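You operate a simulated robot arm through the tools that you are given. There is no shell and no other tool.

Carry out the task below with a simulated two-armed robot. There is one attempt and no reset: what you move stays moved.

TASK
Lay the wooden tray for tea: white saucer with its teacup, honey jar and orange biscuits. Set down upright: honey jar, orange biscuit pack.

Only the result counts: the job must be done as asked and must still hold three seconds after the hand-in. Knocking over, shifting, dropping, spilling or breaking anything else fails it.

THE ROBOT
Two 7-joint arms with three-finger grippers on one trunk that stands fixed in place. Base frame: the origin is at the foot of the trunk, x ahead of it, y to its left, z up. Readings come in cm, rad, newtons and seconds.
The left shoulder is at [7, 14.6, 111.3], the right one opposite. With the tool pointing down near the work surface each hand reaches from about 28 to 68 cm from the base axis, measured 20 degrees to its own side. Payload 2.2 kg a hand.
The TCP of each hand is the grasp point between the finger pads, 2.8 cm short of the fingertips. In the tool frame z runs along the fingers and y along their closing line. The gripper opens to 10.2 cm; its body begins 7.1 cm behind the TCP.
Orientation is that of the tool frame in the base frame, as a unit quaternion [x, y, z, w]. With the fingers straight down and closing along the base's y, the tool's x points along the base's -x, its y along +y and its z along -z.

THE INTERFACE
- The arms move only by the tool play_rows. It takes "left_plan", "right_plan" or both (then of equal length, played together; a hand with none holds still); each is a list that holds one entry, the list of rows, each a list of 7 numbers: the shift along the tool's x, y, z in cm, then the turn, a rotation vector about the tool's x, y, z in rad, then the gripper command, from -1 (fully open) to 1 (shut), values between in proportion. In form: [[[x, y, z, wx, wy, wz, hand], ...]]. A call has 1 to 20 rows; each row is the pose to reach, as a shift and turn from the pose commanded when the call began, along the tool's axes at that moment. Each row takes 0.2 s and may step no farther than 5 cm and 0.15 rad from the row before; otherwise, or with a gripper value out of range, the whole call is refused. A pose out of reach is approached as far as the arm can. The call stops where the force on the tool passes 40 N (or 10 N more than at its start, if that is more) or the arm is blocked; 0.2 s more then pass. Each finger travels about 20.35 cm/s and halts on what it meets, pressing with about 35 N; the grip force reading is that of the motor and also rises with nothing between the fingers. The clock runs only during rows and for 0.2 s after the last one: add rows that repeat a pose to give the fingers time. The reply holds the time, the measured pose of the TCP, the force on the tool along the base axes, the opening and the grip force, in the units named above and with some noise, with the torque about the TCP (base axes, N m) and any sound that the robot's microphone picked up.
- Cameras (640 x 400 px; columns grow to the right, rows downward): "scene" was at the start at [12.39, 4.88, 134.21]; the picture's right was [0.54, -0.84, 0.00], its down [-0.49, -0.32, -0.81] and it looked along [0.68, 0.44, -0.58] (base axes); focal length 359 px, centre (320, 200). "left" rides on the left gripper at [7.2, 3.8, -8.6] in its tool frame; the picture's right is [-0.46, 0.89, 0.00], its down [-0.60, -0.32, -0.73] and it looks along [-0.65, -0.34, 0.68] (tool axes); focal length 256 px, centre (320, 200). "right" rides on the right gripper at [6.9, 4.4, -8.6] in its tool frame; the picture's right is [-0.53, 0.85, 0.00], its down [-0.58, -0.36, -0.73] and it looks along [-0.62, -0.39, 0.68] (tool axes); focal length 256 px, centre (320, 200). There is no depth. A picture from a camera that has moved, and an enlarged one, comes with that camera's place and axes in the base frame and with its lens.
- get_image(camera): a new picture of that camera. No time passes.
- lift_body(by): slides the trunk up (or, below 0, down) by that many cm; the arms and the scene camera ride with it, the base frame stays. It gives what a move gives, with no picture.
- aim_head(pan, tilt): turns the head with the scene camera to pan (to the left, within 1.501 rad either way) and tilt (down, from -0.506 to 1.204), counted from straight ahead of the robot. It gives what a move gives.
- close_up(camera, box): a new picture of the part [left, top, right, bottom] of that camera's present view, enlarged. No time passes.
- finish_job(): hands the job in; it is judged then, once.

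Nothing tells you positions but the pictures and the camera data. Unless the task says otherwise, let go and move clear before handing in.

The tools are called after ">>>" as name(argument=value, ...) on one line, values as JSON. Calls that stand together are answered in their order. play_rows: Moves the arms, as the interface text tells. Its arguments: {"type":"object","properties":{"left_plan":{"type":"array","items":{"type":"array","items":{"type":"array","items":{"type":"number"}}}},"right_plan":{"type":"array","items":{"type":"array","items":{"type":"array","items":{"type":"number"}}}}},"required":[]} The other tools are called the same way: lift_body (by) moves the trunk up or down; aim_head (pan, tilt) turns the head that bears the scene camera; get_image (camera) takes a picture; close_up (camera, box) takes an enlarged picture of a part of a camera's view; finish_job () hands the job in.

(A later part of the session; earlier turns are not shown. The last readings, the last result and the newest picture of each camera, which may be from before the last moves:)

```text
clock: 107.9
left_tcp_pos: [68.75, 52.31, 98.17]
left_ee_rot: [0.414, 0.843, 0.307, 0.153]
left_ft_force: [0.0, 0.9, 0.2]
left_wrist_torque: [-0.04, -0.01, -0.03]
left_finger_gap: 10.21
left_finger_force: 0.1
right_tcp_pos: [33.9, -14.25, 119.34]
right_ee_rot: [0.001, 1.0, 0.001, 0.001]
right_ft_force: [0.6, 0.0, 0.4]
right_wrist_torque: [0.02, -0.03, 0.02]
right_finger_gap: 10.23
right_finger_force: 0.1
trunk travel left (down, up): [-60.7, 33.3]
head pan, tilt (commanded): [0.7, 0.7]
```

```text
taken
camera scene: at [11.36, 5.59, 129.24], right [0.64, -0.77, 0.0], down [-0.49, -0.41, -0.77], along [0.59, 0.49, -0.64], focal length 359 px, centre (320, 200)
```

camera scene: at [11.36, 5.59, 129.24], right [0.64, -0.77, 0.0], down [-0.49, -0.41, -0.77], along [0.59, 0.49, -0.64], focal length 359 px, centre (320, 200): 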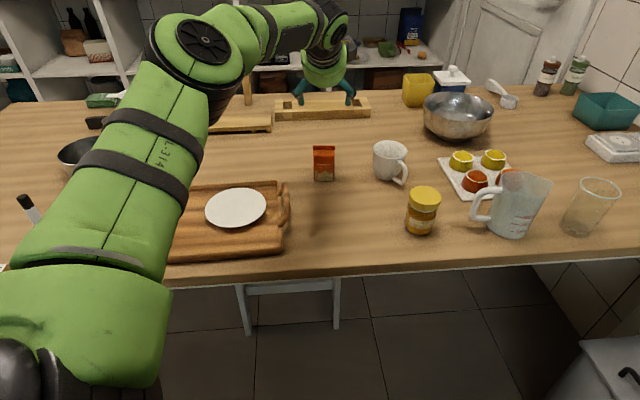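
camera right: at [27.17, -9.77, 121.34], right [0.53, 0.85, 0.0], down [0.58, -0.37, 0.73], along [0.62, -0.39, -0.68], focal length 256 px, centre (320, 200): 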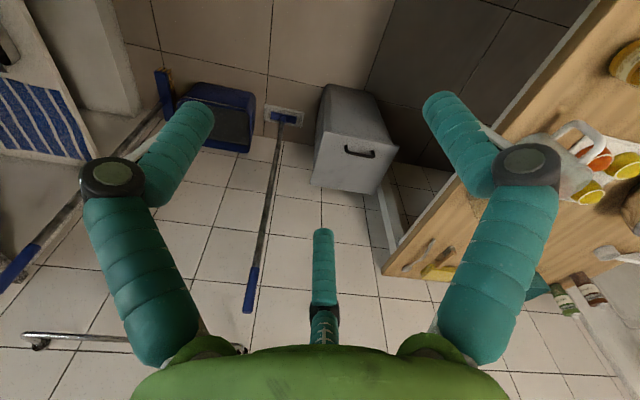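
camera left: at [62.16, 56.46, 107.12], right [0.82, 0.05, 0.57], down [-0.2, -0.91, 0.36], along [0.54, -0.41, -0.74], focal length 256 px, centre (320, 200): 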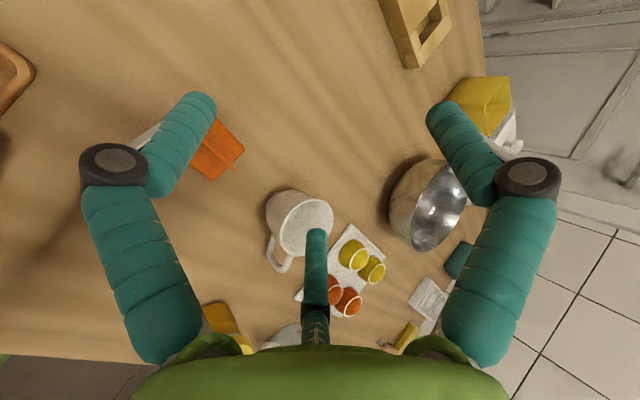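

>>> close_up(camera="left", box=[140, 80, 300, 200])

>>> close_up(camera="scene", box=[290, 130, 410, 200])

```text
3.33 times, centred on (220, 140) of left
camera zoom: at [62.16, 56.46, 107.12], right [0.82, 0.05, 0.57], down [-0.2, -0.91, 0.36], along [0.54, -0.41, -0.74], focal length 853 px, centre (653, 400)
```

zoom: 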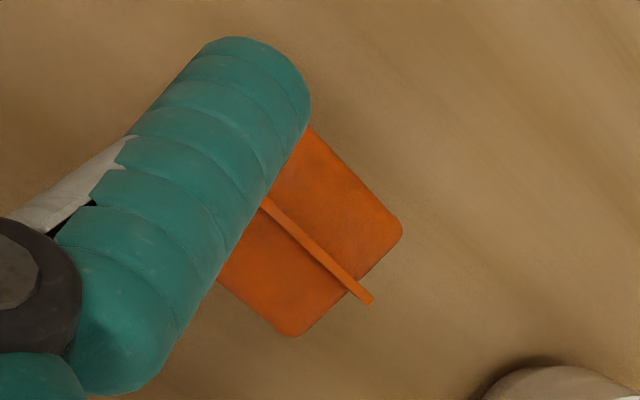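

```text
5.33 times, centred on (350, 165) of scene
camera zoom: at [11.36, 5.59, 129.24], right [0.64, -0.77, 0.0], down [-0.49, -0.41, -0.77], along [0.59, 0.49, -0.64], focal length 1914 px, centre (160, 387)
```

zoom: 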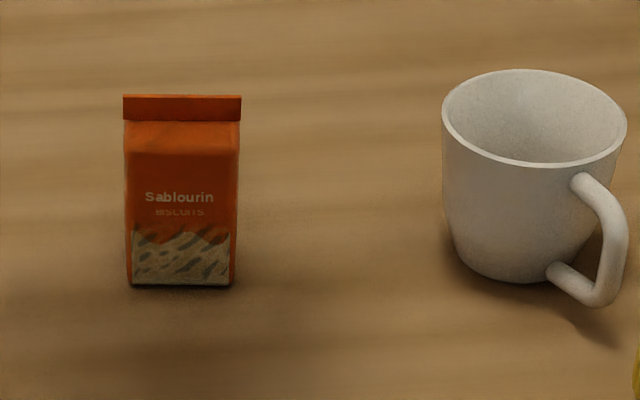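

From the wrist view the pack centre is about (67.4, 50.9), turned about 39°. I'll shift over it, pre-close to a 7.2 cm gap, and start down.

>>> play_rows(left_plan=[[[-0.24, -0.77, -0.65, 0, 0, 0.03, -0.41], [-0.24, -0.77, -0.65, 0, 0, 0, -0.41], [-0.24, -0.77, -0.65, 0, 0, 0, -0.41]]])

>>> lift_body(by=-12)

>>> get_image(camera="left")

>>> close_up(camera="scene", box=[270, 60, 430, 180])

```text
clock: 108.7
left_tcp_pos: [68.3, 51.62, 98.02]
left_ee_rot: [0.413, 0.844, 0.307, 0.152]
left_ft_force: [0.8, 0.1, 0.8]
left_wrist_torque: [-0.04, -0.02, 0.01]
left_finger_gap: 7.19
left_finger_force: 0.0
right_tcp_pos: [34.14, -14.12, 119.3]
right_ee_rot: [0.0, 1.0, 0.001, 0.0]
right_ft_force: [0.8, 0.5, 0.0]
right_wrist_torque: [-0.02, 0.02, 0.0]
right_finger_gap: 10.19
right_finger_force: 0.1
trunk travel left (down, up): [-60.7, 33.3]
head pan, tilt (commanded): [0.7, 0.7]
```

```text
clock: 110.2
left_tcp_pos: [68.24, 51.54, 86.01]
left_ee_rot: [0.413, 0.844, 0.307, 0.153]
left_ft_force: [0.5, -1.1, -0.4]
left_wrist_torque: [-0.04, 0.0, 0.01]
left_finger_gap: 7.21
left_finger_force: 0.1
right_tcp_pos: [34.19, -14.28, 107.3]
right_ee_rot: [0.0, 1.0, 0.001, 0.0]
right_ft_force: [0.1, 0.0, 0.2]
right_wrist_torque: [0.01, -0.01, -0.04]
right_finger_gap: 10.21
right_finger_force: 0.0
trunk travel left (down, up): [-48.7, 45.3]
head pan, tilt (commanded): [0.7, 0.7]
```

```text
taken
camera left: at [61.6, 55.68, 95.05], right [0.82, 0.05, 0.57], down [-0.2, -0.91, 0.36], along [0.54, -0.4, -0.74], focal length 256 px, centre (320, 200)
```

left: 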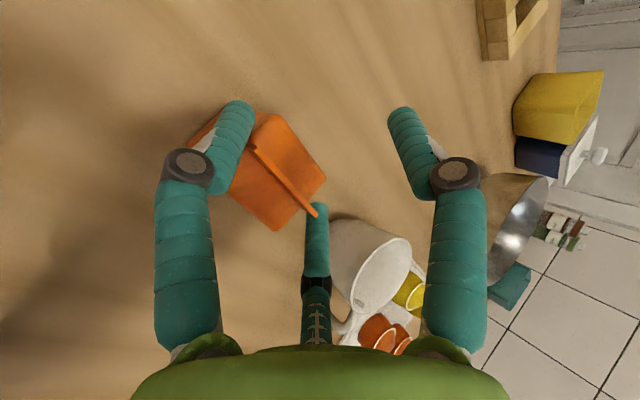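

```text
3.33 times, centred on (350, 120) of scene
camera zoom: at [11.5, 5.59, 117.23], right [0.64, -0.77, 0.0], down [-0.49, -0.41, -0.77], along [0.59, 0.49, -0.64], focal length 1197 px, centre (220, 467)
```

zoom: 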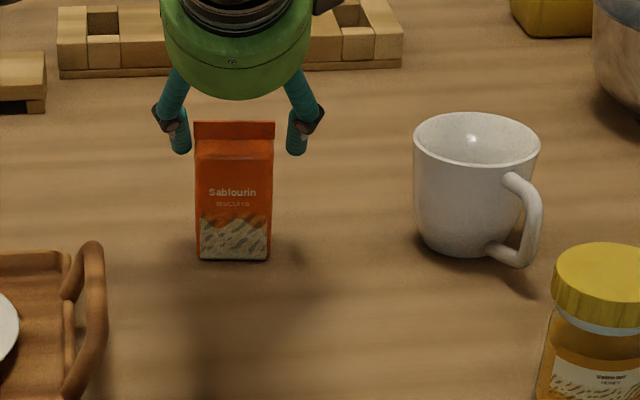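

The pair straddles the pack well, with about 0.2 cm of lateral error. Lowering the remaining 5.6 cm.

>>> lift_body(by=-5.6)

>>> get_image(camera="left")

>>> close_up(camera="scene", box=[270, 40, 430, 160])

```text
clock: 111.2
left_tcp_pos: [68.14, 51.56, 80.43]
left_ee_rot: [0.412, 0.844, 0.307, 0.152]
left_ft_force: [-0.6, -1.3, -0.3]
left_wrist_torque: [0.0, -0.02, -0.03]
left_finger_gap: 7.21
left_finger_force: 0.0
right_tcp_pos: [34.01, -14.17, 101.65]
right_ee_rot: [0.0, 1.0, 0.002, 0.0]
right_ft_force: [-0.3, 0.2, -0.2]
right_wrist_torque: [0.02, -0.04, 0.04]
right_finger_gap: 10.2
right_finger_force: 0.0
trunk travel left (down, up): [-43.1, 50.9]
head pan, tilt (commanded): [0.7, 0.7]
```

```text
taken
camera left: at [61.59, 55.67, 89.45], right [0.82, 0.05, 0.57], down [-0.2, -0.91, 0.36], along [0.54, -0.4, -0.74], focal length 256 px, centre (320, 200)
```

left: 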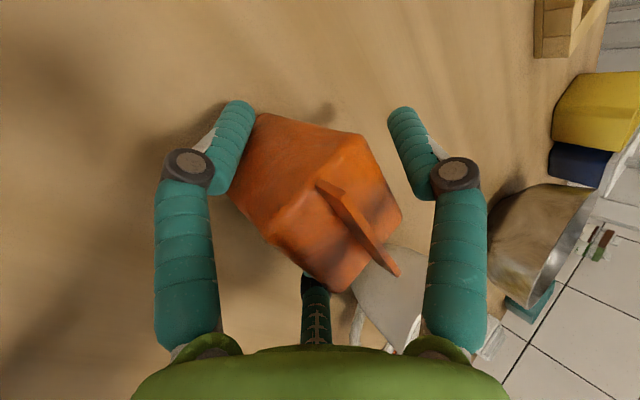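

```text
3.33 times, centred on (350, 100) of scene
camera zoom: at [11.49, 5.58, 111.63], right [0.64, -0.77, 0.0], down [-0.49, -0.41, -0.77], along [0.59, 0.49, -0.64], focal length 1197 px, centre (220, 533)
```

zoom: 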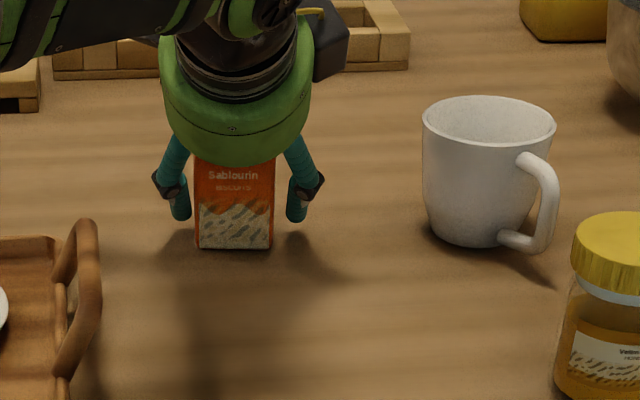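

No contact yet and well straddled. Closing gradually.

>>> play_rows(left_plan=[[[0, 0, 0, 0, 0, 0, -0.3], [0, 0, 0, 0, 0, 0, -0.2], [0, 0, 0, 0, 0, 0, -0.1], [0, 0, 0, 0, 0, 0, 0], [0, 0, 0, 0, 0, 0, 0.2], [0, 0, 0, 0, 0, 0, 0.4], [0, 0, 0, 0, 0, 0, 0.4]]])

>>> get_image(camera="left")

>>> close_up(camera="scene", box=[270, 40, 430, 160])

```text
clock: 112.8
left_tcp_pos: [68.26, 51.58, 80.49]
left_ee_rot: [0.413, 0.844, 0.307, 0.153]
left_ft_force: [1.2, 0.9, 2.5]
left_wrist_torque: [-0.04, 0.11, -0.04]
left_finger_gap: 6.08
left_finger_force: 35.1
right_tcp_pos: [34.04, -14.27, 101.6]
right_ee_rot: [0.0, 1.0, 0.001, 0.0]
right_ft_force: [0.0, 0.0, -0.5]
right_wrist_torque: [0.0, -0.02, -0.02]
right_finger_gap: 10.18
right_finger_force: 0.0
trunk travel left (down, up): [-43.1, 50.9]
head pan, tilt (commanded): [0.7, 0.7]
```

```text
taken
camera left: at [61.59, 55.67, 89.48], right [0.82, 0.05, 0.57], down [-0.2, -0.91, 0.36], along [0.54, -0.4, -0.74], focal length 256 px, centre (320, 200)
```

left: 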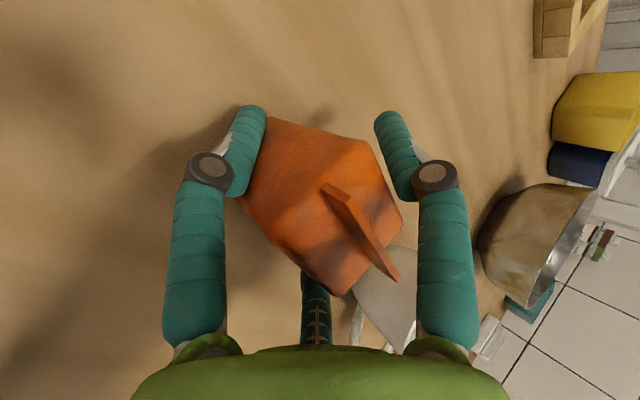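

```text
3.33 times, centred on (350, 100) of scene
camera zoom: at [11.48, 5.57, 111.63], right [0.64, -0.77, 0.0], down [-0.49, -0.41, -0.77], along [0.59, 0.49, -0.64], focal length 1197 px, centre (220, 533)
```

zoom: 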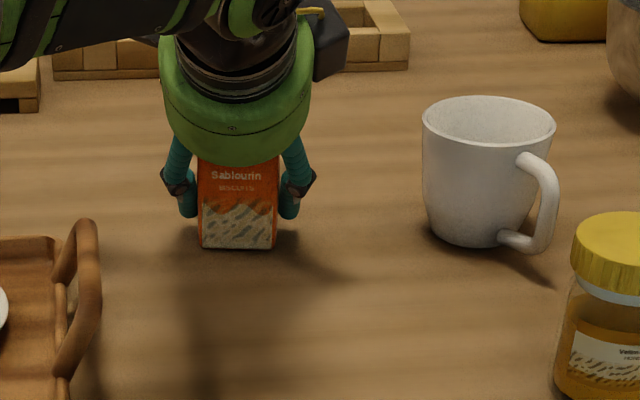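

Gripped at a 6.1 cm gap with 35 N. I'll lift 3 cm as a test.

>>> lift_body(by=3)

>>> get_image(camera="left")

>>> close_up(camera="scene", box=[270, 40, 430, 160])

```text
clock: 113.6
left_tcp_pos: [68.12, 51.57, 83.37]
left_ee_rot: [0.413, 0.844, 0.307, 0.152]
left_ft_force: [0.0, 0.4, -1.5]
left_wrist_torque: [0.03, -0.01, 0.02]
left_finger_gap: 6.07
left_finger_force: 34.4
right_tcp_pos: [33.99, -14.07, 104.63]
right_ee_rot: [0.0, 1.0, 0.0, 0.0]
right_ft_force: [0.2, 0.4, 0.1]
right_wrist_torque: [-0.03, 0.01, -0.01]
right_finger_gap: 10.21
right_finger_force: 0.1
trunk travel left (down, up): [-46.1, 47.9]
head pan, tilt (commanded): [0.7, 0.7]
```

```text
taken
camera left: at [61.66, 55.71, 92.36], right [0.82, 0.05, 0.57], down [-0.19, -0.91, 0.36], along [0.54, -0.4, -0.74], focal length 256 px, centre (320, 200)
```

left: 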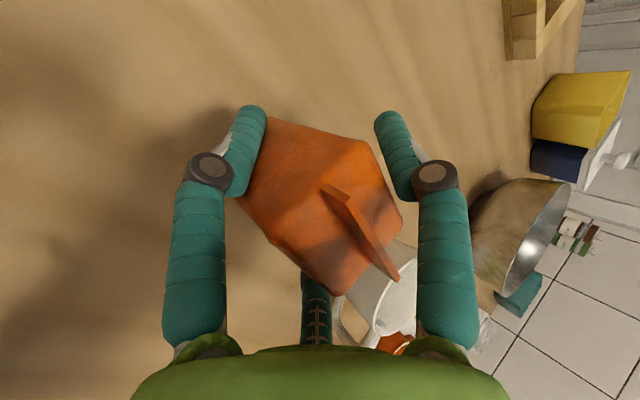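

```text
3.33 times, centred on (350, 100) of scene
camera zoom: at [11.59, 5.62, 114.62], right [0.64, -0.77, 0.0], down [-0.49, -0.41, -0.76], along [0.58, 0.49, -0.64], focal length 1197 px, centre (220, 533)
```

zoom: 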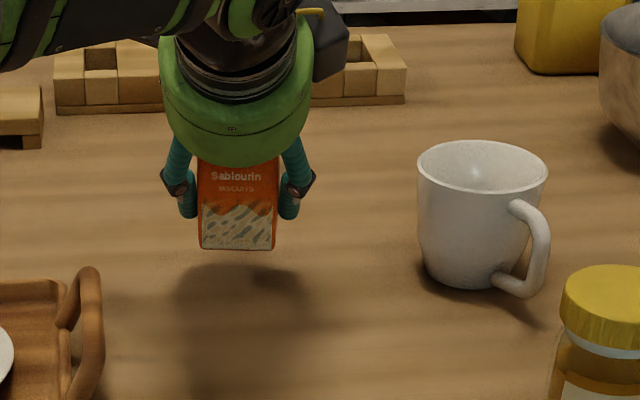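

The pack comes up upright and steady. I'll raise it and carry it to above the tray's far left.

>>> lift_body(by=13)

>>> play_rows(left_plan=[[[2.7, -0.79, -0.68, 0, 0, 0, 0.4], [5.4, -1.58, -1.36, 0, 0, 0, 0.4], [8.1, -2.36, -2.03, 0, 0, 0, 0.4], [10.8, -3.15, -2.71, 0, 0, 0, 0.4], [13.5, -3.94, -3.39, 0, 0, 0, 0.4], [16.2, -4.73, -4.07, 0, 0, 0, 0.4], [18.9, -5.5, -4.74, 0, 0, 0, 0.4], [21.6, -6.3, -5.42, 0, 0, 0, 0.4], [24.3, -7.1, -6.1, 0, 0, 0, 0.4], [27, -7.9, -6.8, 0, 0, 0, 0.4], [29.7, -8.7, -7.5, 0, 0, 0, 0.4], [32.45, -9.45, -8.13, 0, 0, 0, 0.4], [32.45, -9.45, -8.13, 0, 0, 0, 0.4]]])

>>> get_image(camera="left")

>>> get_image(camera="scene")

```text
clock: 115.1
left_tcp_pos: [68.14, 51.65, 96.39]
left_ee_rot: [0.412, 0.844, 0.308, 0.152]
left_ft_force: [-0.3, 0.2, -1.2]
left_wrist_torque: [-0.02, -0.05, 0.01]
left_finger_gap: 6.07
left_finger_force: 34.9
right_tcp_pos: [34.19, -14.28, 117.61]
right_ee_rot: [0.0, 1.0, 0.001, 0.0]
right_ft_force: [0.2, 0.9, -0.3]
right_wrist_torque: [-0.02, 0.01, -0.02]
right_finger_gap: 10.18
right_finger_force: 0.1
trunk travel left (down, up): [-59.1, 34.9]
head pan, tilt (commanded): [0.7, 0.7]
```

```text
clock: 117.9
left_tcp_pos: [38.46, 69.59, 96.35]
left_ee_rot: [0.413, 0.844, 0.307, 0.152]
left_ft_force: [0.2, -0.4, -0.4]
left_wrist_torque: [0.02, -0.05, 0.04]
left_finger_gap: 6.09
left_finger_force: 35.0
right_tcp_pos: [34.14, -14.21, 117.84]
right_ee_rot: [0.001, 1.0, 0.001, 0.0]
right_ft_force: [0.0, -0.4, 0.3]
right_wrist_torque: [-0.01, 0.02, -0.01]
right_finger_gap: 10.22
right_finger_force: 0.1
trunk travel left (down, up): [-59.1, 34.9]
head pan, tilt (commanded): [0.7, 0.7]
```

```text
taken
camera left: at [31.84, 73.65, 105.33], right [0.82, 0.05, 0.57], down [-0.19, -0.91, 0.36], along [0.54, -0.4, -0.74], focal length 256 px, centre (320, 200)
```

left: 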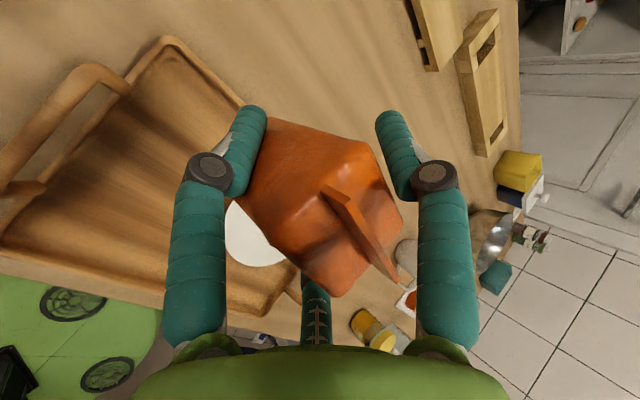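

```text
taken
camera scene: at [11.55, 5.58, 127.62], right [0.64, -0.77, 0.0], down [-0.49, -0.41, -0.76], along [0.58, 0.49, -0.64], focal length 359 px, centre (320, 200)
```

scene: 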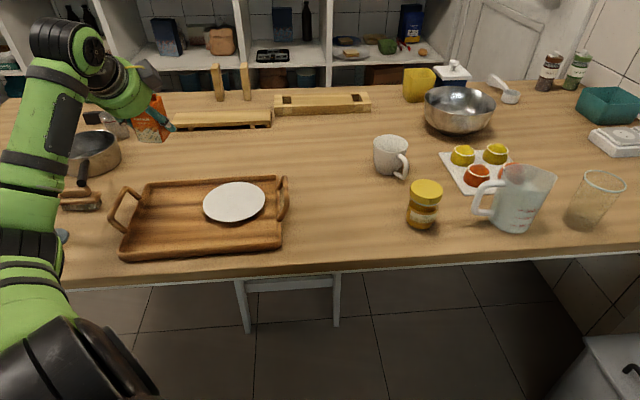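

>>> close_up(camera="scene", box=[90, 60, 250, 180])

>>> close_up(camera="left", box=[120, 80, 440, 320])

```text
3.33 times, centred on (170, 120) of scene
camera zoom: at [11.55, 5.58, 127.62], right [0.64, -0.77, 0.0], down [-0.49, -0.41, -0.76], along [0.58, 0.49, -0.64], focal length 1197 px, centre (820, 467)
```

zoom: 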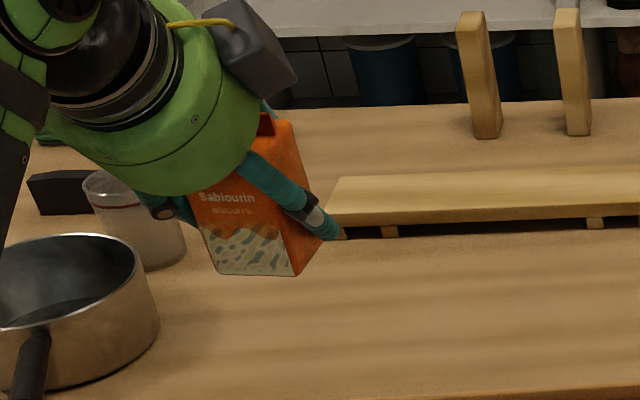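

```text
1.67 times, centred on (280, 200) of left
camera zoom: at [31.84, 73.65, 105.33], right [0.82, 0.05, 0.57], down [-0.19, -0.91, 0.36], along [0.54, -0.4, -0.74], focal length 427 px, centre (387, 200)
```

zoom: 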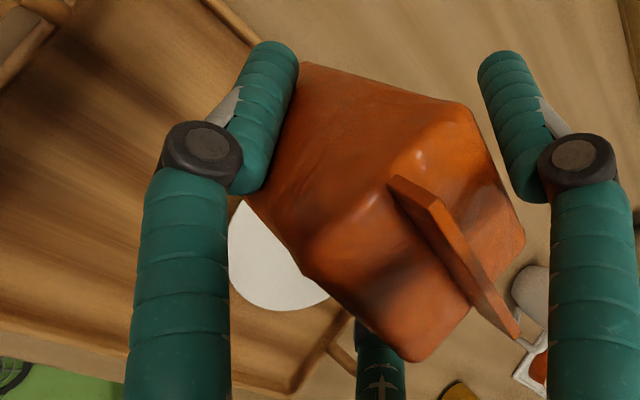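

The pack is upright in the grip. Lowering it into the tray's far left.

>>> lift_body(by=-13.7)

>>> get_image(camera="left")

>>> close_up(camera="scene", box=[60, 60, 300, 230])

```text
clock: 119.6
left_tcp_pos: [38.43, 69.62, 82.62]
left_ee_rot: [0.413, 0.844, 0.306, 0.153]
left_ft_force: [-0.5, -0.4, -0.7]
left_wrist_torque: [-0.01, -0.02, 0.0]
left_finger_gap: 6.03
left_finger_force: 35.3
right_tcp_pos: [34.12, -14.12, 103.91]
right_ee_rot: [-0.001, 1.0, 0.001, -0.001]
right_ft_force: [0.4, 0.1, -0.2]
right_wrist_torque: [0.0, 0.0, -0.02]
right_finger_gap: 10.19
right_finger_force: 0.1
trunk travel left (down, up): [-45.4, 48.6]
head pan, tilt (commanded): [0.7, 0.7]
```

```text
taken
camera left: at [31.85, 73.64, 91.66], right [0.82, 0.05, 0.57], down [-0.2, -0.91, 0.36], along [0.54, -0.4, -0.74], focal length 256 px, centre (320, 200)
```

left: 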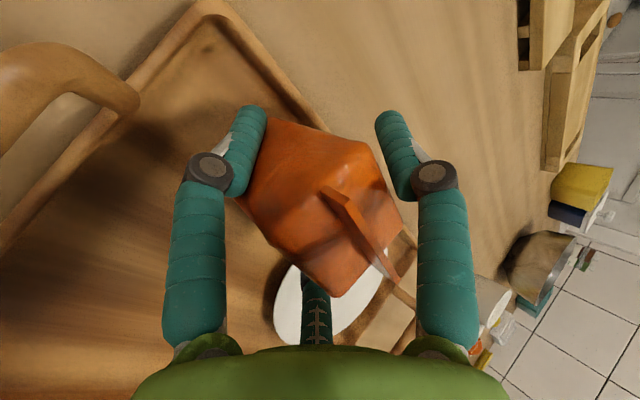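

```text
2.35 times, centred on (180, 145) of scene
camera zoom: at [11.51, 5.6, 113.93], right [0.64, -0.77, 0.0], down [-0.49, -0.41, -0.76], along [0.59, 0.49, -0.64], focal length 845 px, centre (649, 329)
```

zoom: 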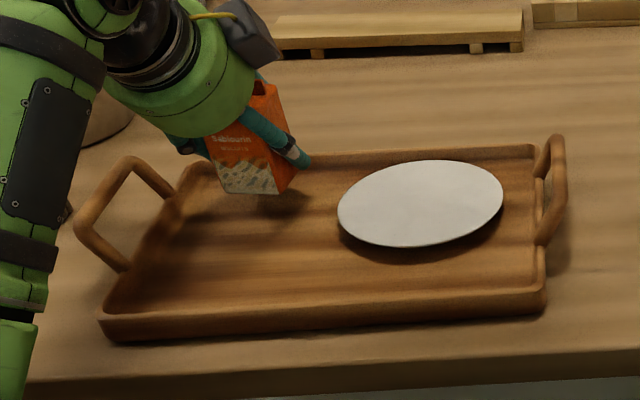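

About 1.4 cm to go. Lowering in small steps with force watching.

>>> play_rows(left_plan=[[[0, -0.32, 0.38, 0, 0, 0, 0.4], [0, -0.58, 0.69, 0, 0, 0, 0.4], [0, -0.77, 0.92, 0, 0, 0, 0.4], [0, -0.87, 1.03, 0, 0, 0, 0.4], [0, -0.87, 1.03, 0, 0, 0, 0.4]]])

>>> close_up(camera="scene", box=[110, 70, 230, 170])

```text
clock: 120.8
left_tcp_pos: [38.41, 69.55, 81.19]
left_ee_rot: [0.413, 0.844, 0.307, 0.151]
left_ft_force: [0.4, -0.1, -1.7]
left_wrist_torque: [-0.03, 0.03, 0.01]
left_finger_gap: 6.05
left_finger_force: 35.1
right_tcp_pos: [34.1, -14.23, 103.98]
right_ee_rot: [0.0, 1.0, 0.002, 0.0]
right_ft_force: [0.2, -0.2, 0.4]
right_wrist_torque: [0.01, 0.01, -0.04]
right_finger_gap: 10.2
right_finger_force: 0.1
trunk travel left (down, up): [-45.4, 48.6]
head pan, tilt (commanded): [0.7, 0.7]
```

```text
4.00 times, centred on (170, 120) of scene
camera zoom: at [11.53, 5.6, 113.92], right [0.64, -0.77, 0.0], down [-0.49, -0.41, -0.76], along [0.59, 0.49, -0.64], focal length 1436 px, centre (920, 520)
```

zoom: 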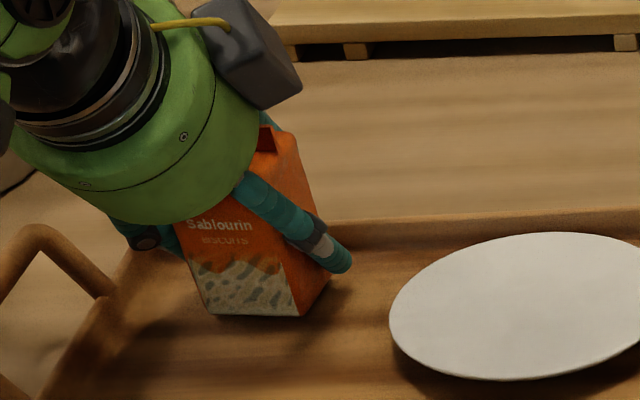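

>>> play_rows(left_plan=[[[0, -0.13, 0.15, 0, 0, 0, 0.4], [0, -0.26, 0.31, 0, 0, 0, 0.4], [0, -0.26, 0.31, 0, 0, 0, 0.4]]])

```text
clock: 121.6
left_tcp_pos: [38.41, 69.54, 81.12]
left_ee_rot: [0.413, 0.843, 0.31, 0.153]
left_ft_force: [1.8, 2.4, 6.8]
left_wrist_torque: [-0.09, 0.08, -0.03]
left_finger_gap: 6.05
left_finger_force: 34.6
right_tcp_pos: [34.07, -14.42, 104.0]
right_ee_rot: [-0.001, 1.0, 0.001, 0.0]
right_ft_force: [0.1, -0.7, 0.5]
right_wrist_torque: [-0.01, 0.04, -0.01]
right_finger_gap: 10.2
right_finger_force: 0.1
trunk travel left (down, up): [-45.4, 48.6]
head pan, tilt (commanded): [0.7, 0.7]
```

Touchdown at 6.8 N. I'll open a little, then rise straight up with the trunk.

>>> play_rows(left_plan=[[[0, 0.05, -0.06, 0, 0, 0, 0.2], [0, 0.1, -0.12, 0, 0, 0, 0], [0, 0.1, -0.12, 0, 0, 0, -0.15], [0, 0.1, -0.12, 0, 0, 0, -0.3], [0, 0.1, -0.12, 0, 0, 0, -0.45], [0, 0.1, -0.12, 0, 0, 0, -0.45]]])

>>> get_image(camera="left")

>>> close_up(camera="scene", box=[110, 70, 230, 170])

```text
clock: 123.0
left_tcp_pos: [38.33, 69.51, 81.02]
left_ee_rot: [0.413, 0.844, 0.306, 0.152]
left_ft_force: [-0.1, -0.2, -0.3]
left_wrist_torque: [-0.01, -0.02, -0.03]
left_finger_gap: 7.38
left_finger_force: 0.0
right_tcp_pos: [34.15, -14.31, 103.98]
right_ee_rot: [0.0, 1.0, 0.0, 0.0]
right_ft_force: [0.1, -0.1, 0.2]
right_wrist_torque: [0.01, -0.01, 0.01]
right_finger_gap: 10.22
right_finger_force: 0.0
trunk travel left (down, up): [-45.4, 48.6]
head pan, tilt (commanded): [0.7, 0.7]
```

```text
taken
camera left: at [31.88, 73.61, 90.01], right [0.82, 0.05, 0.57], down [-0.2, -0.91, 0.36], along [0.54, -0.4, -0.74], focal length 256 px, centre (320, 200)
```

left: 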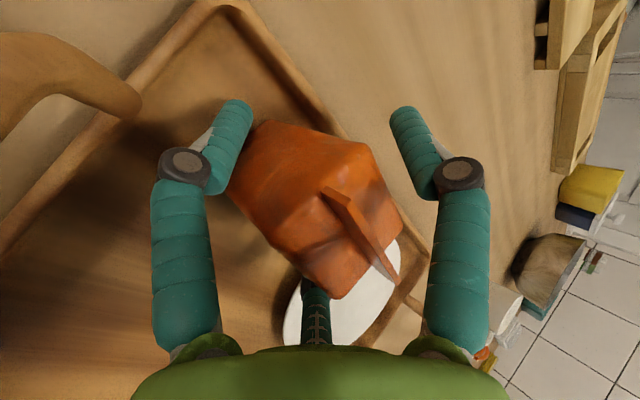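

```text
4.00 times, centred on (170, 120) of scene
camera zoom: at [11.52, 5.59, 113.92], right [0.64, -0.77, 0.0], down [-0.49, -0.41, -0.76], along [0.59, 0.49, -0.64], focal length 1436 px, centre (920, 520)
```

zoom: 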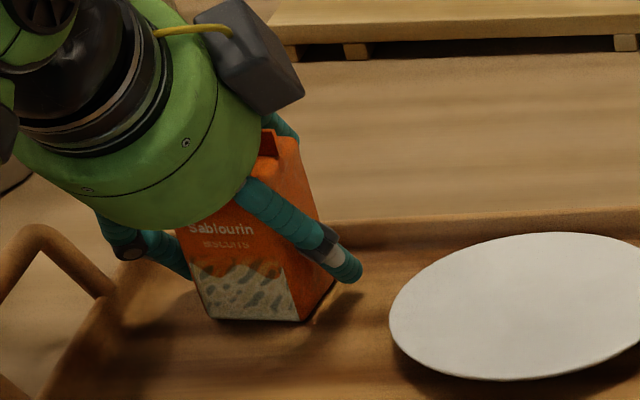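

Released and standing upright on the tray. Rising straight up.

>>> lift_body(by=16)

>>> get_image(camera="left")

>>> get_image(camera="scene")

```text
clock: 124.8
left_tcp_pos: [38.39, 69.49, 96.93]
left_ee_rot: [0.412, 0.844, 0.307, 0.152]
left_ft_force: [0.9, -0.4, -0.1]
left_wrist_torque: [0.01, 0.06, -0.03]
left_finger_gap: 7.39
left_finger_force: 0.2
right_tcp_pos: [34.05, -14.18, 120.0]
right_ee_rot: [0.0, 1.0, 0.001, 0.0]
right_ft_force: [0.5, 0.7, -0.4]
right_wrist_torque: [0.0, -0.01, 0.01]
right_finger_gap: 10.22
right_finger_force: 0.0
trunk travel left (down, up): [-61.4, 32.6]
head pan, tilt (commanded): [0.7, 0.7]
```

```text
taken
camera left: at [31.89, 73.61, 106.01], right [0.82, 0.05, 0.57], down [-0.2, -0.91, 0.36], along [0.54, -0.4, -0.74], focal length 256 px, centre (320, 200)
```

left: 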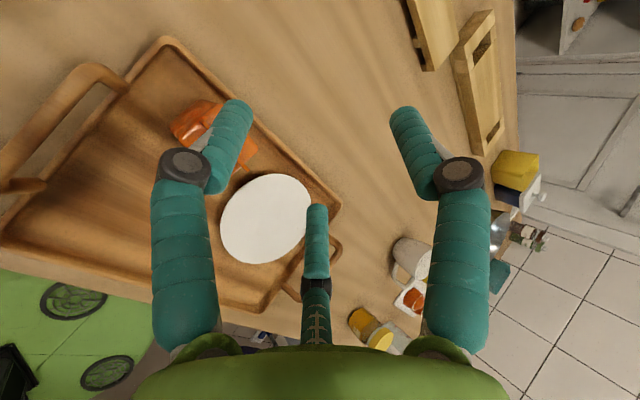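

```text
taken
camera scene: at [11.53, 5.6, 129.92], right [0.64, -0.77, 0.0], down [-0.49, -0.41, -0.76], along [0.59, 0.49, -0.64], focal length 359 px, centre (320, 200)
```

scene: 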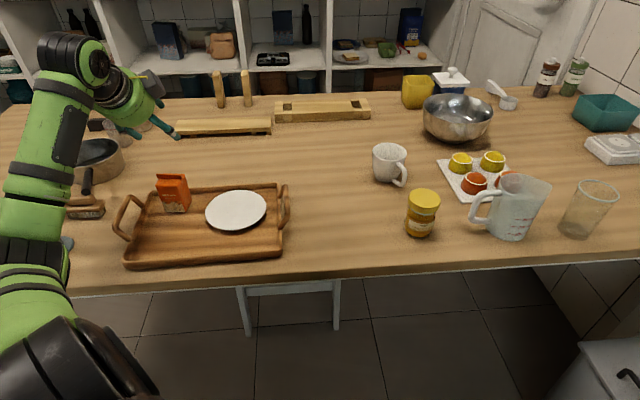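

The pack stands on the tray at about (37.8, 68.8). Next is the cup, centred near (77.5, 40.0) with its rim at z about 83.2. I'll pinch its left wall, one finger inside and two outside, with the tool tilted about 52° along azimuth 20°. First the hand goes over there at height.

>>> play_rows(left_plan=[[[-3.43, 0.88, -0.12, -0.0112, -0.0218, -0.0252, -0.4], [-6.85, 1.75, -0.25, -0.0224, -0.0437, -0.0504, -0.2], [-10.3, 2.63, -0.37, -0.0336, -0.0655, -0.0756, 0.1], [-13.7, 3.5, -0.5, -0.0448, -0.0874, -0.1008, 0.1], [-17.1, 4.4, -0.6, -0.056, -0.1092, -0.126, 0.1], [-20.5, 5.26, -0.75, -0.0672, -0.1311, -0.1512, 0.1], [-24, 6.1, -0.9, -0.0784, -0.153, -0.1764, 0.1], [-27.4, 7, -1.0, -0.0896, -0.1748, -0.2016, 0.1], [-30.8, 7.9, -1.1, -0.1008, -0.1966, -0.2268, 0.1], [-34.2, 8.8, -1.25, -0.112, -0.2185, -0.252, 0.1], [-37.7, 9.65, -1.4, -0.1232, -0.2403, -0.2772, 0.1], [-41.1, 10.53, -1.5, -0.1344, -0.2622, -0.3024, 0.1], [-41.1, 10.53, -1.5, -0.1344, -0.2622, -0.3024, 0.1]]])

>>> get_image(camera="left")

>>> get_image(camera="scene")

```text
clock: 127.6
left_tcp_pos: [69.24, 41.39, 105.29]
left_ee_rot: [0.307, 0.847, 0.279, 0.333]
left_ft_force: [-0.7, -0.3, -0.9]
left_wrist_torque: [-0.02, 0.04, 0.01]
left_finger_gap: 4.59
left_finger_force: 0.0
right_tcp_pos: [34.06, -14.29, 120.01]
right_ee_rot: [0.0, 1.0, 0.0, 0.0]
right_ft_force: [0.7, 0.3, 0.2]
right_wrist_torque: [-0.02, 0.0, -0.02]
right_finger_gap: 10.19
right_finger_force: 0.0
trunk travel left (down, up): [-61.4, 32.6]
head pan, tilt (commanded): [0.7, 0.7]
```

```text
taken
camera left: at [59.85, 46.64, 110.29], right [0.57, 0.25, 0.78], down [-0.29, -0.83, 0.48], along [0.77, -0.5, -0.4], focal length 256 px, centre (320, 200)
```

left: 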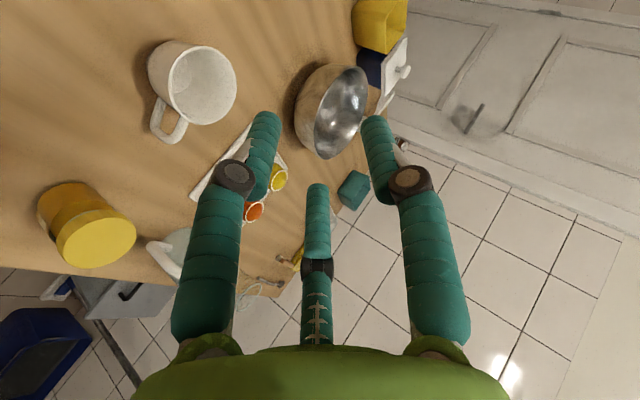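

```text
taken
camera scene: at [11.46, 5.66, 129.93], right [0.64, -0.77, 0.0], down [-0.49, -0.42, -0.76], along [0.59, 0.49, -0.64], focal length 359 px, centre (320, 200)
```

scene: 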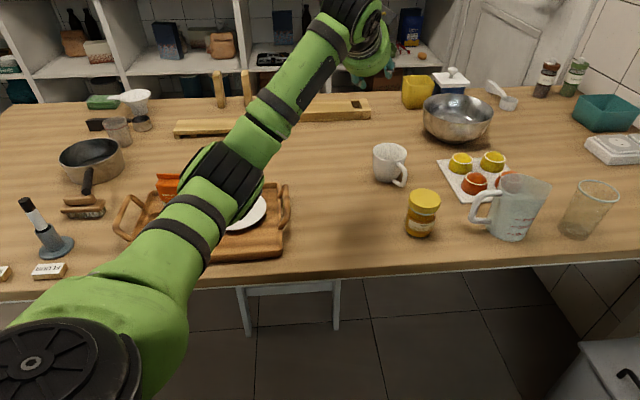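

The wrist view puts the cup at (77.6, 39.85), matching the earlier estimate. Lowering the trunk to the pre-grasp height.

>>> lift_body(by=-17.4)

>>> get_image(camera="left")

>>> get_image(camera="scene")

```text
clock: 129.6
left_tcp_pos: [69.26, 41.32, 87.72]
left_ee_rot: [0.307, 0.846, 0.28, 0.333]
left_ft_force: [-0.3, 0.2, 0.2]
left_wrist_torque: [0.0, 0.03, -0.02]
left_finger_gap: 4.58
left_finger_force: 0.1
right_tcp_pos: [34.08, -14.18, 102.62]
right_ee_rot: [0.0, 1.0, 0.001, 0.0]
right_ft_force: [-0.1, -0.4, -0.7]
right_wrist_torque: [0.04, 0.0, 0.0]
right_finger_gap: 10.18
right_finger_force: 0.1
trunk travel left (down, up): [-44.0, 50.0]
head pan, tilt (commanded): [0.7, 0.7]
```

```text
taken
camera left: at [59.85, 46.62, 92.89], right [0.57, 0.25, 0.78], down [-0.29, -0.83, 0.48], along [0.77, -0.5, -0.4], focal length 256 px, centre (320, 200)
```

left: 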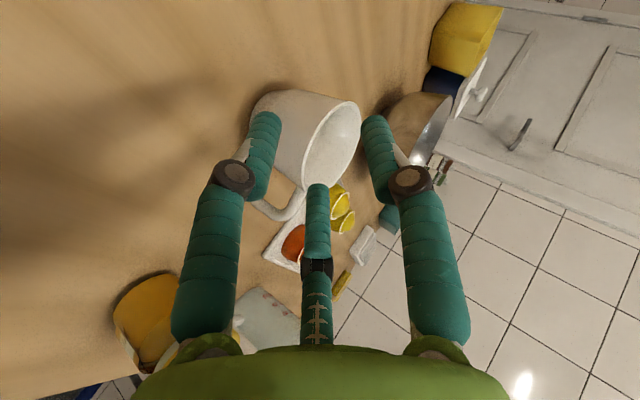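

```text
taken
camera scene: at [11.5, 5.59, 112.53], right [0.64, -0.77, 0.0], down [-0.49, -0.41, -0.77], along [0.59, 0.49, -0.64], focal length 359 px, centre (320, 200)
```

scene: 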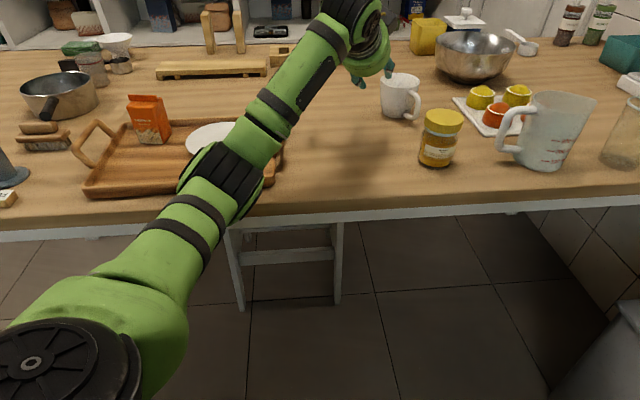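

The rim is at z about 83.3. I'll advance 5 cm along the tool axis and check the alignment before entering.

>>> play_rows(left_plan=[[[0, 0, 1.7, 0, 0, 0, 0.1], [0, 0, 3.4, 0, 0, 0, 0.1], [0, 0, 5, 0, 0, 0, 0.1], [0, 0, 5, 0, 0, 0, 0.1]]])

>>> get_image(camera="left")

>>> close_up(camera="scene", box=[320, 20, 460, 140])

```text
clock: 130.6
left_tcp_pos: [72.64, 42.65, 85.48]
left_ee_rot: [0.306, 0.843, 0.283, 0.339]
left_ft_force: [-2.1, -2.1, 17.5]
left_wrist_torque: [-0.46, -0.4, -0.25]
left_finger_gap: 4.84
left_finger_force: 1.1
right_tcp_pos: [33.84, -14.26, 102.7]
right_ee_rot: [0.0, 1.0, 0.002, 0.002]
right_ft_force: [-0.1, 0.0, 0.0]
right_wrist_torque: [0.01, -0.05, -0.01]
right_finger_gap: 10.18
right_finger_force: 0.0
trunk travel left (down, up): [-44.0, 50.0]
head pan, tilt (commanded): [0.7, 0.7]
```

```text
taken
camera left: at [63.25, 47.75, 90.48], right [0.56, 0.25, 0.79], down [-0.29, -0.83, 0.47], along [0.78, -0.5, -0.39], focal length 256 px, centre (320, 200)
```

left: 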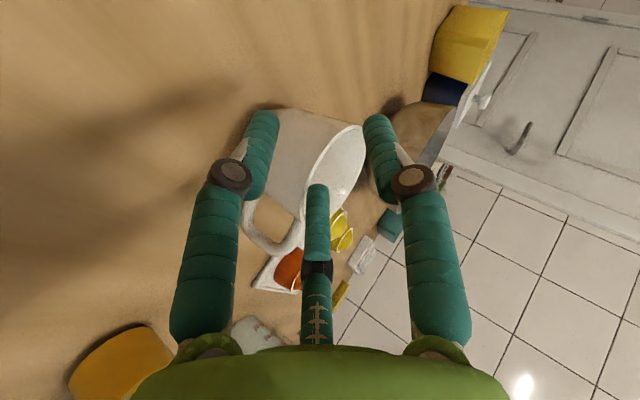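

```text
3.33 times, centred on (390, 80) of scene
camera zoom: at [11.12, 5.39, 112.61], right [0.64, -0.77, 0.0], down [-0.49, -0.41, -0.77], along [0.59, 0.49, -0.64], focal length 1197 px, centre (87, 600)
```

zoom: 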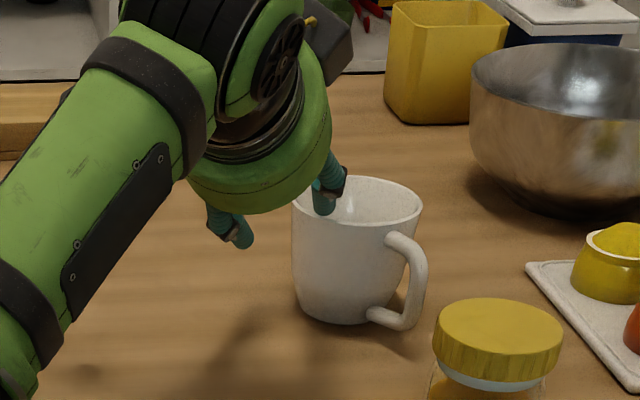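

The tool reads 17.5 N upward, so a fingertip has met something. I'll stop and look closely.

>>> close_up(camera="left", box=[230, 90, 400, 260])

>>> close_up(camera="scene", box=[370, 50, 430, 110])

```text
2.35 times, centred on (315, 175) of left
camera zoom: at [63.25, 47.75, 90.48], right [0.56, 0.25, 0.79], down [-0.29, -0.83, 0.47], along [0.78, -0.5, -0.39], focal length 602 px, centre (332, 259)
```

zoom: 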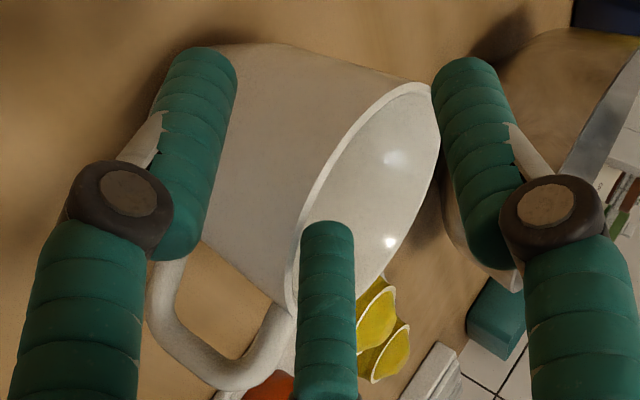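

```text
6.67 times, centred on (400, 80) of scene
camera zoom: at [11.12, 5.39, 112.61], right [0.64, -0.77, 0.0], down [-0.49, -0.41, -0.77], along [0.59, 0.49, -0.64], focal length 2393 px, centre (-213, 1000)
```

zoom: 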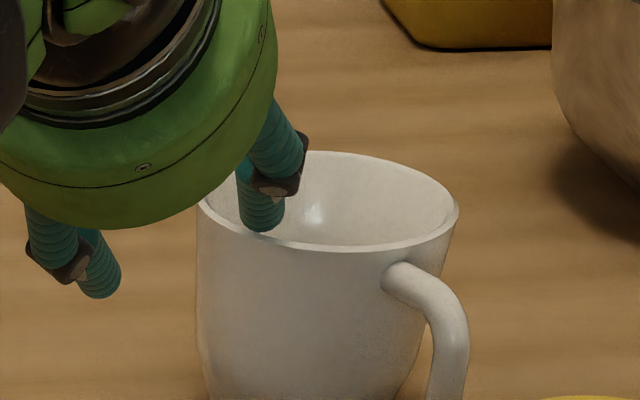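

The inner fingertip is on the cup's near rim, and the cup's centre now reads about (78.6, 40.35). I'll back off and raise the line of approach by about 1 cm, then look again before entering.

>>> play_rows(left_plan=[[[0, 0, -1.5, 0, 0, 0, 0.1], [-0.26, 0.5, -2.6, 0, 0, 0, 0.1], [-0.52, 0.98, -2.5, 0, 0, 0, 0.1], [-0.52, 0.98, -2.5, 0, 0, 0, 0.1]]])

>>> close_up(camera="left", box=[230, 80, 400, 250])

>>> close_up(camera="scene", box=[350, 40, 440, 130])

```text
clock: 131.6
left_tcp_pos: [71.68, 42.31, 87.04]
left_ee_rot: [0.306, 0.847, 0.28, 0.332]
left_ft_force: [-0.6, -0.1, 0.0]
left_wrist_torque: [0.0, 0.03, 0.03]
left_finger_gap: 4.6
left_finger_force: 0.0
right_tcp_pos: [33.98, -14.22, 102.55]
right_ee_rot: [0.001, 1.0, 0.001, -0.001]
right_ft_force: [0.5, -0.4, 0.6]
right_wrist_torque: [0.01, -0.01, 0.03]
right_finger_gap: 10.19
right_finger_force: 0.0
trunk travel left (down, up): [-44.0, 50.0]
head pan, tilt (commanded): [0.7, 0.7]
```

```text
2.35 times, centred on (315, 165) of left
camera zoom: at [62.29, 47.58, 92.14], right [0.57, 0.25, 0.78], down [-0.29, -0.83, 0.48], along [0.77, -0.5, -0.4], focal length 602 px, centre (332, 282)
```

zoom: 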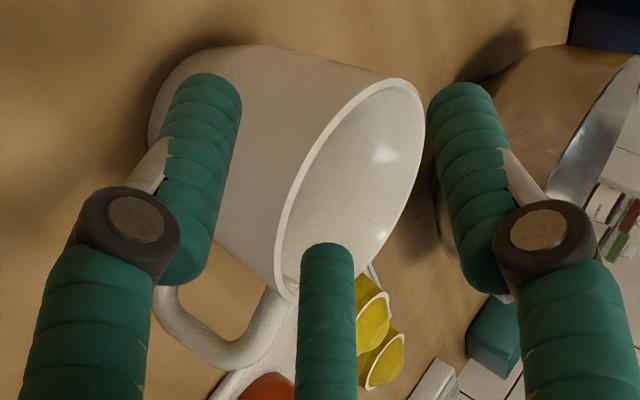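

```text
4.44 times, centred on (395, 85) of scene
camera zoom: at [11.51, 5.59, 112.52], right [0.64, -0.77, 0.0], down [-0.49, -0.41, -0.77], along [0.59, 0.49, -0.64], focal length 1595 px, centre (-13, 711)
```

zoom: 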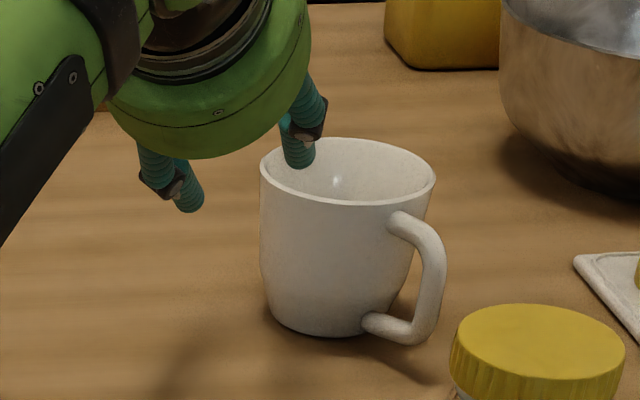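

The approach line now passes inside the rim, with the centre at (78.7, 40.4). Advancing 3 cm, then checking the force.

>>> play_rows(left_plan=[[[0, 0, 1, 0, 0, 0, 0.1], [0, 0, 2, 0, 0, 0, 0.1], [0, 0, 3, 0, 0, 0, 0.1], [0, 0, 3, 0, 0, 0, 0.1]]])

>>> close_up(camera="left", box=[230, 80, 400, 250])

>>> close_up(camera="scene", box=[350, 40, 440, 130])

```text
clock: 132.6
left_tcp_pos: [73.86, 43.21, 85.25]
left_ee_rot: [0.306, 0.847, 0.281, 0.333]
left_ft_force: [0.3, 0.5, -1.0]
left_wrist_torque: [0.03, 0.0, 0.03]
left_finger_gap: 4.57
left_finger_force: 0.1
right_tcp_pos: [34.08, -14.19, 102.65]
right_ee_rot: [0.0, 1.0, 0.001, -0.001]
right_ft_force: [0.6, -0.2, 0.8]
right_wrist_torque: [0.02, 0.01, -0.02]
right_finger_gap: 10.2
right_finger_force: 0.0
trunk travel left (down, up): [-44.0, 50.0]
head pan, tilt (commanded): [0.7, 0.7]
```

```text
2.35 times, centred on (315, 165) of left
camera zoom: at [64.54, 48.35, 90.36], right [0.57, 0.25, 0.78], down [-0.29, -0.83, 0.48], along [0.77, -0.5, -0.4], focal length 602 px, centre (332, 282)
```

zoom: 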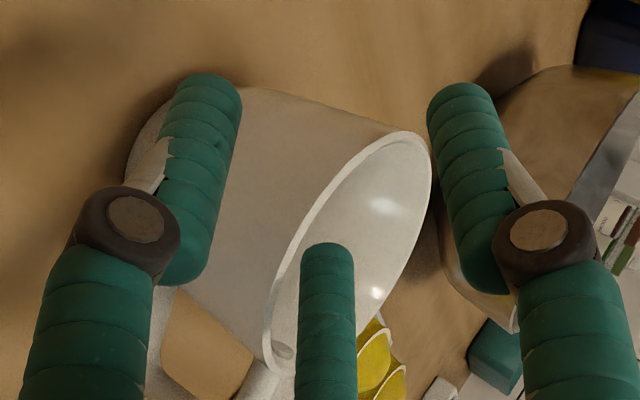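

```text
4.44 times, centred on (395, 85) of scene
camera zoom: at [11.5, 5.59, 112.53], right [0.64, -0.77, 0.0], down [-0.49, -0.41, -0.77], along [0.59, 0.49, -0.64], focal length 1595 px, centre (-13, 711)
```

zoom: 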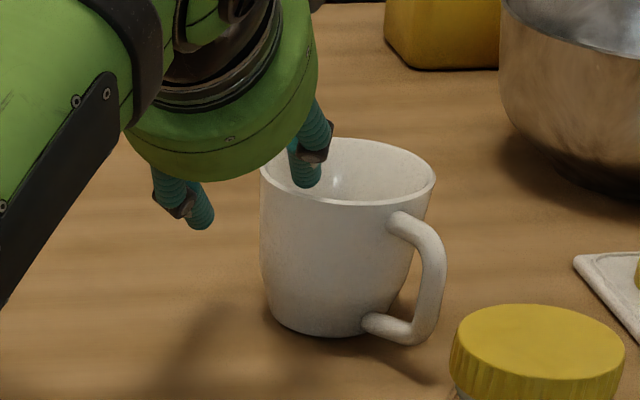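

No contact and the finger is over the opening. Continuing 3.1 cm in small steps.

>>> play_rows(left_plan=[[[0, 0, 0.8, 0, 0, 0, 0.1], [0, 0, 1.6, 0, 0, 0, 0.1], [0, 0, 2.4, 0, 0, 0, 0.1], [0, 0, 3.1, 0, 0, 0, 0.1], [0, 0, 3.1, 0, 0, 0, 0.1]]])

>>> close_up(camera="left", box=[230, 80, 400, 250])

>>> close_up(camera="scene", box=[350, 40, 440, 130])

```text
clock: 133.8
left_tcp_pos: [76.19, 44.06, 83.2]
left_ee_rot: [0.307, 0.847, 0.279, 0.333]
left_ft_force: [0.2, 0.3, -0.2]
left_wrist_torque: [-0.01, 0.0, 0.0]
left_finger_gap: 4.61
left_finger_force: 0.1
right_tcp_pos: [34.12, -14.24, 102.49]
right_ee_rot: [0.0, 1.0, 0.0, 0.0]
right_ft_force: [-0.2, 1.5, -0.3]
right_wrist_torque: [0.02, -0.08, -0.01]
right_finger_gap: 10.23
right_finger_force: 0.1
trunk travel left (down, up): [-44.0, 50.0]
head pan, tilt (commanded): [0.7, 0.7]
```

```text
2.35 times, centred on (315, 165) of left
camera zoom: at [66.84, 49.2, 88.38], right [0.57, 0.25, 0.78], down [-0.29, -0.83, 0.48], along [0.77, -0.5, -0.4], focal length 602 px, centre (332, 282)
```

zoom: 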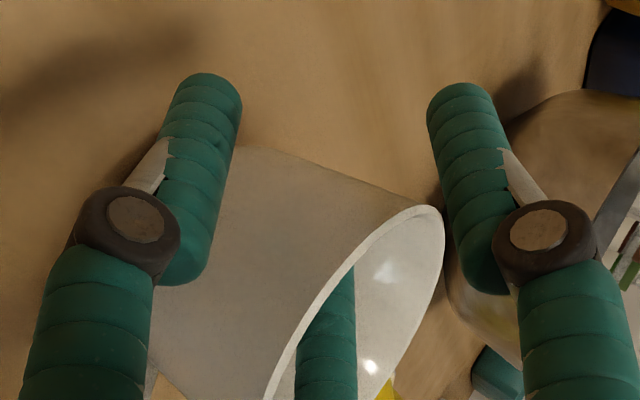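

```text
4.44 times, centred on (395, 85) of scene
camera zoom: at [11.51, 5.59, 112.53], right [0.64, -0.77, 0.0], down [-0.49, -0.41, -0.76], along [0.59, 0.49, -0.64], focal length 1595 px, centre (-13, 711)
```

zoom: 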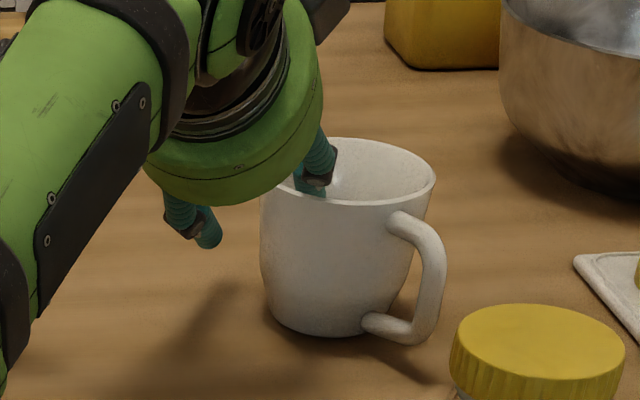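

The inner finger is inside the cup and the other two are outside its left wall, with no contact force. Closing gently.

>>> play_rows(left_plan=[[[0, 0, 0, 0, 0, 0, 0.25], [0, 0, 0, 0, 0, 0, 0.4], [0, 0, 0, 0, 0, 0, 0.5], [0, 0, 0, 0, 0, 0, 0.6], [0, 0, 0, 0, 0, 0, 0.7], [0, 0, 0, 0, 0, 0, 0.85], [0, 0, 0, 0, 0, 0, 1], [0, 0, 0, 0, 0, 0, 1]]])

>>> close_up(camera="left", box=[230, 80, 400, 250])

>>> close_up(camera="scene", box=[350, 40, 440, 130])

```text
clock: 135.6
left_tcp_pos: [76.18, 43.9, 83.53]
left_ee_rot: [0.307, 0.846, 0.28, 0.335]
left_ft_force: [1.4, -0.5, 7.6]
left_wrist_torque: [-0.46, -0.09, 0.06]
left_finger_gap: 1.26
left_finger_force: 34.4
right_tcp_pos: [34.04, -14.3, 102.66]
right_ee_rot: [0.0, 1.0, 0.002, 0.001]
right_ft_force: [-0.1, -0.3, -0.6]
right_wrist_torque: [-0.02, -0.03, 0.01]
right_finger_gap: 10.2
right_finger_force: 0.2
trunk travel left (down, up): [-44.0, 50.0]
head pan, tilt (commanded): [0.7, 0.7]
```

```text
2.35 times, centred on (315, 165) of left
camera zoom: at [66.76, 49.12, 88.61], right [0.57, 0.25, 0.79], down [-0.29, -0.83, 0.47], along [0.77, -0.5, -0.4], focal length 602 px, centre (332, 282)
```

zoom: 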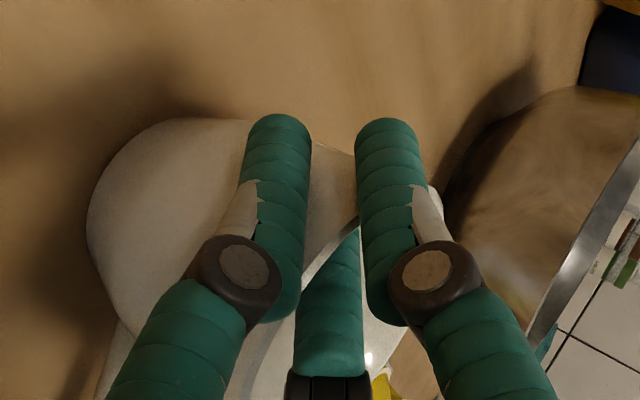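

```text
4.44 times, centred on (395, 85) of scene
camera zoom: at [11.41, 5.51, 112.55], right [0.64, -0.77, 0.0], down [-0.49, -0.41, -0.77], along [0.59, 0.49, -0.64], focal length 1595 px, centre (-13, 711)
```

zoom: 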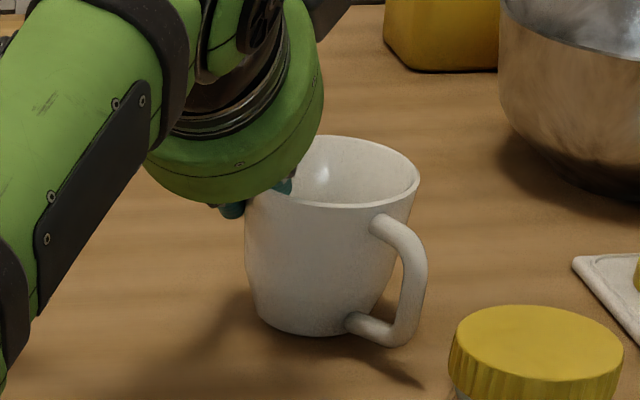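

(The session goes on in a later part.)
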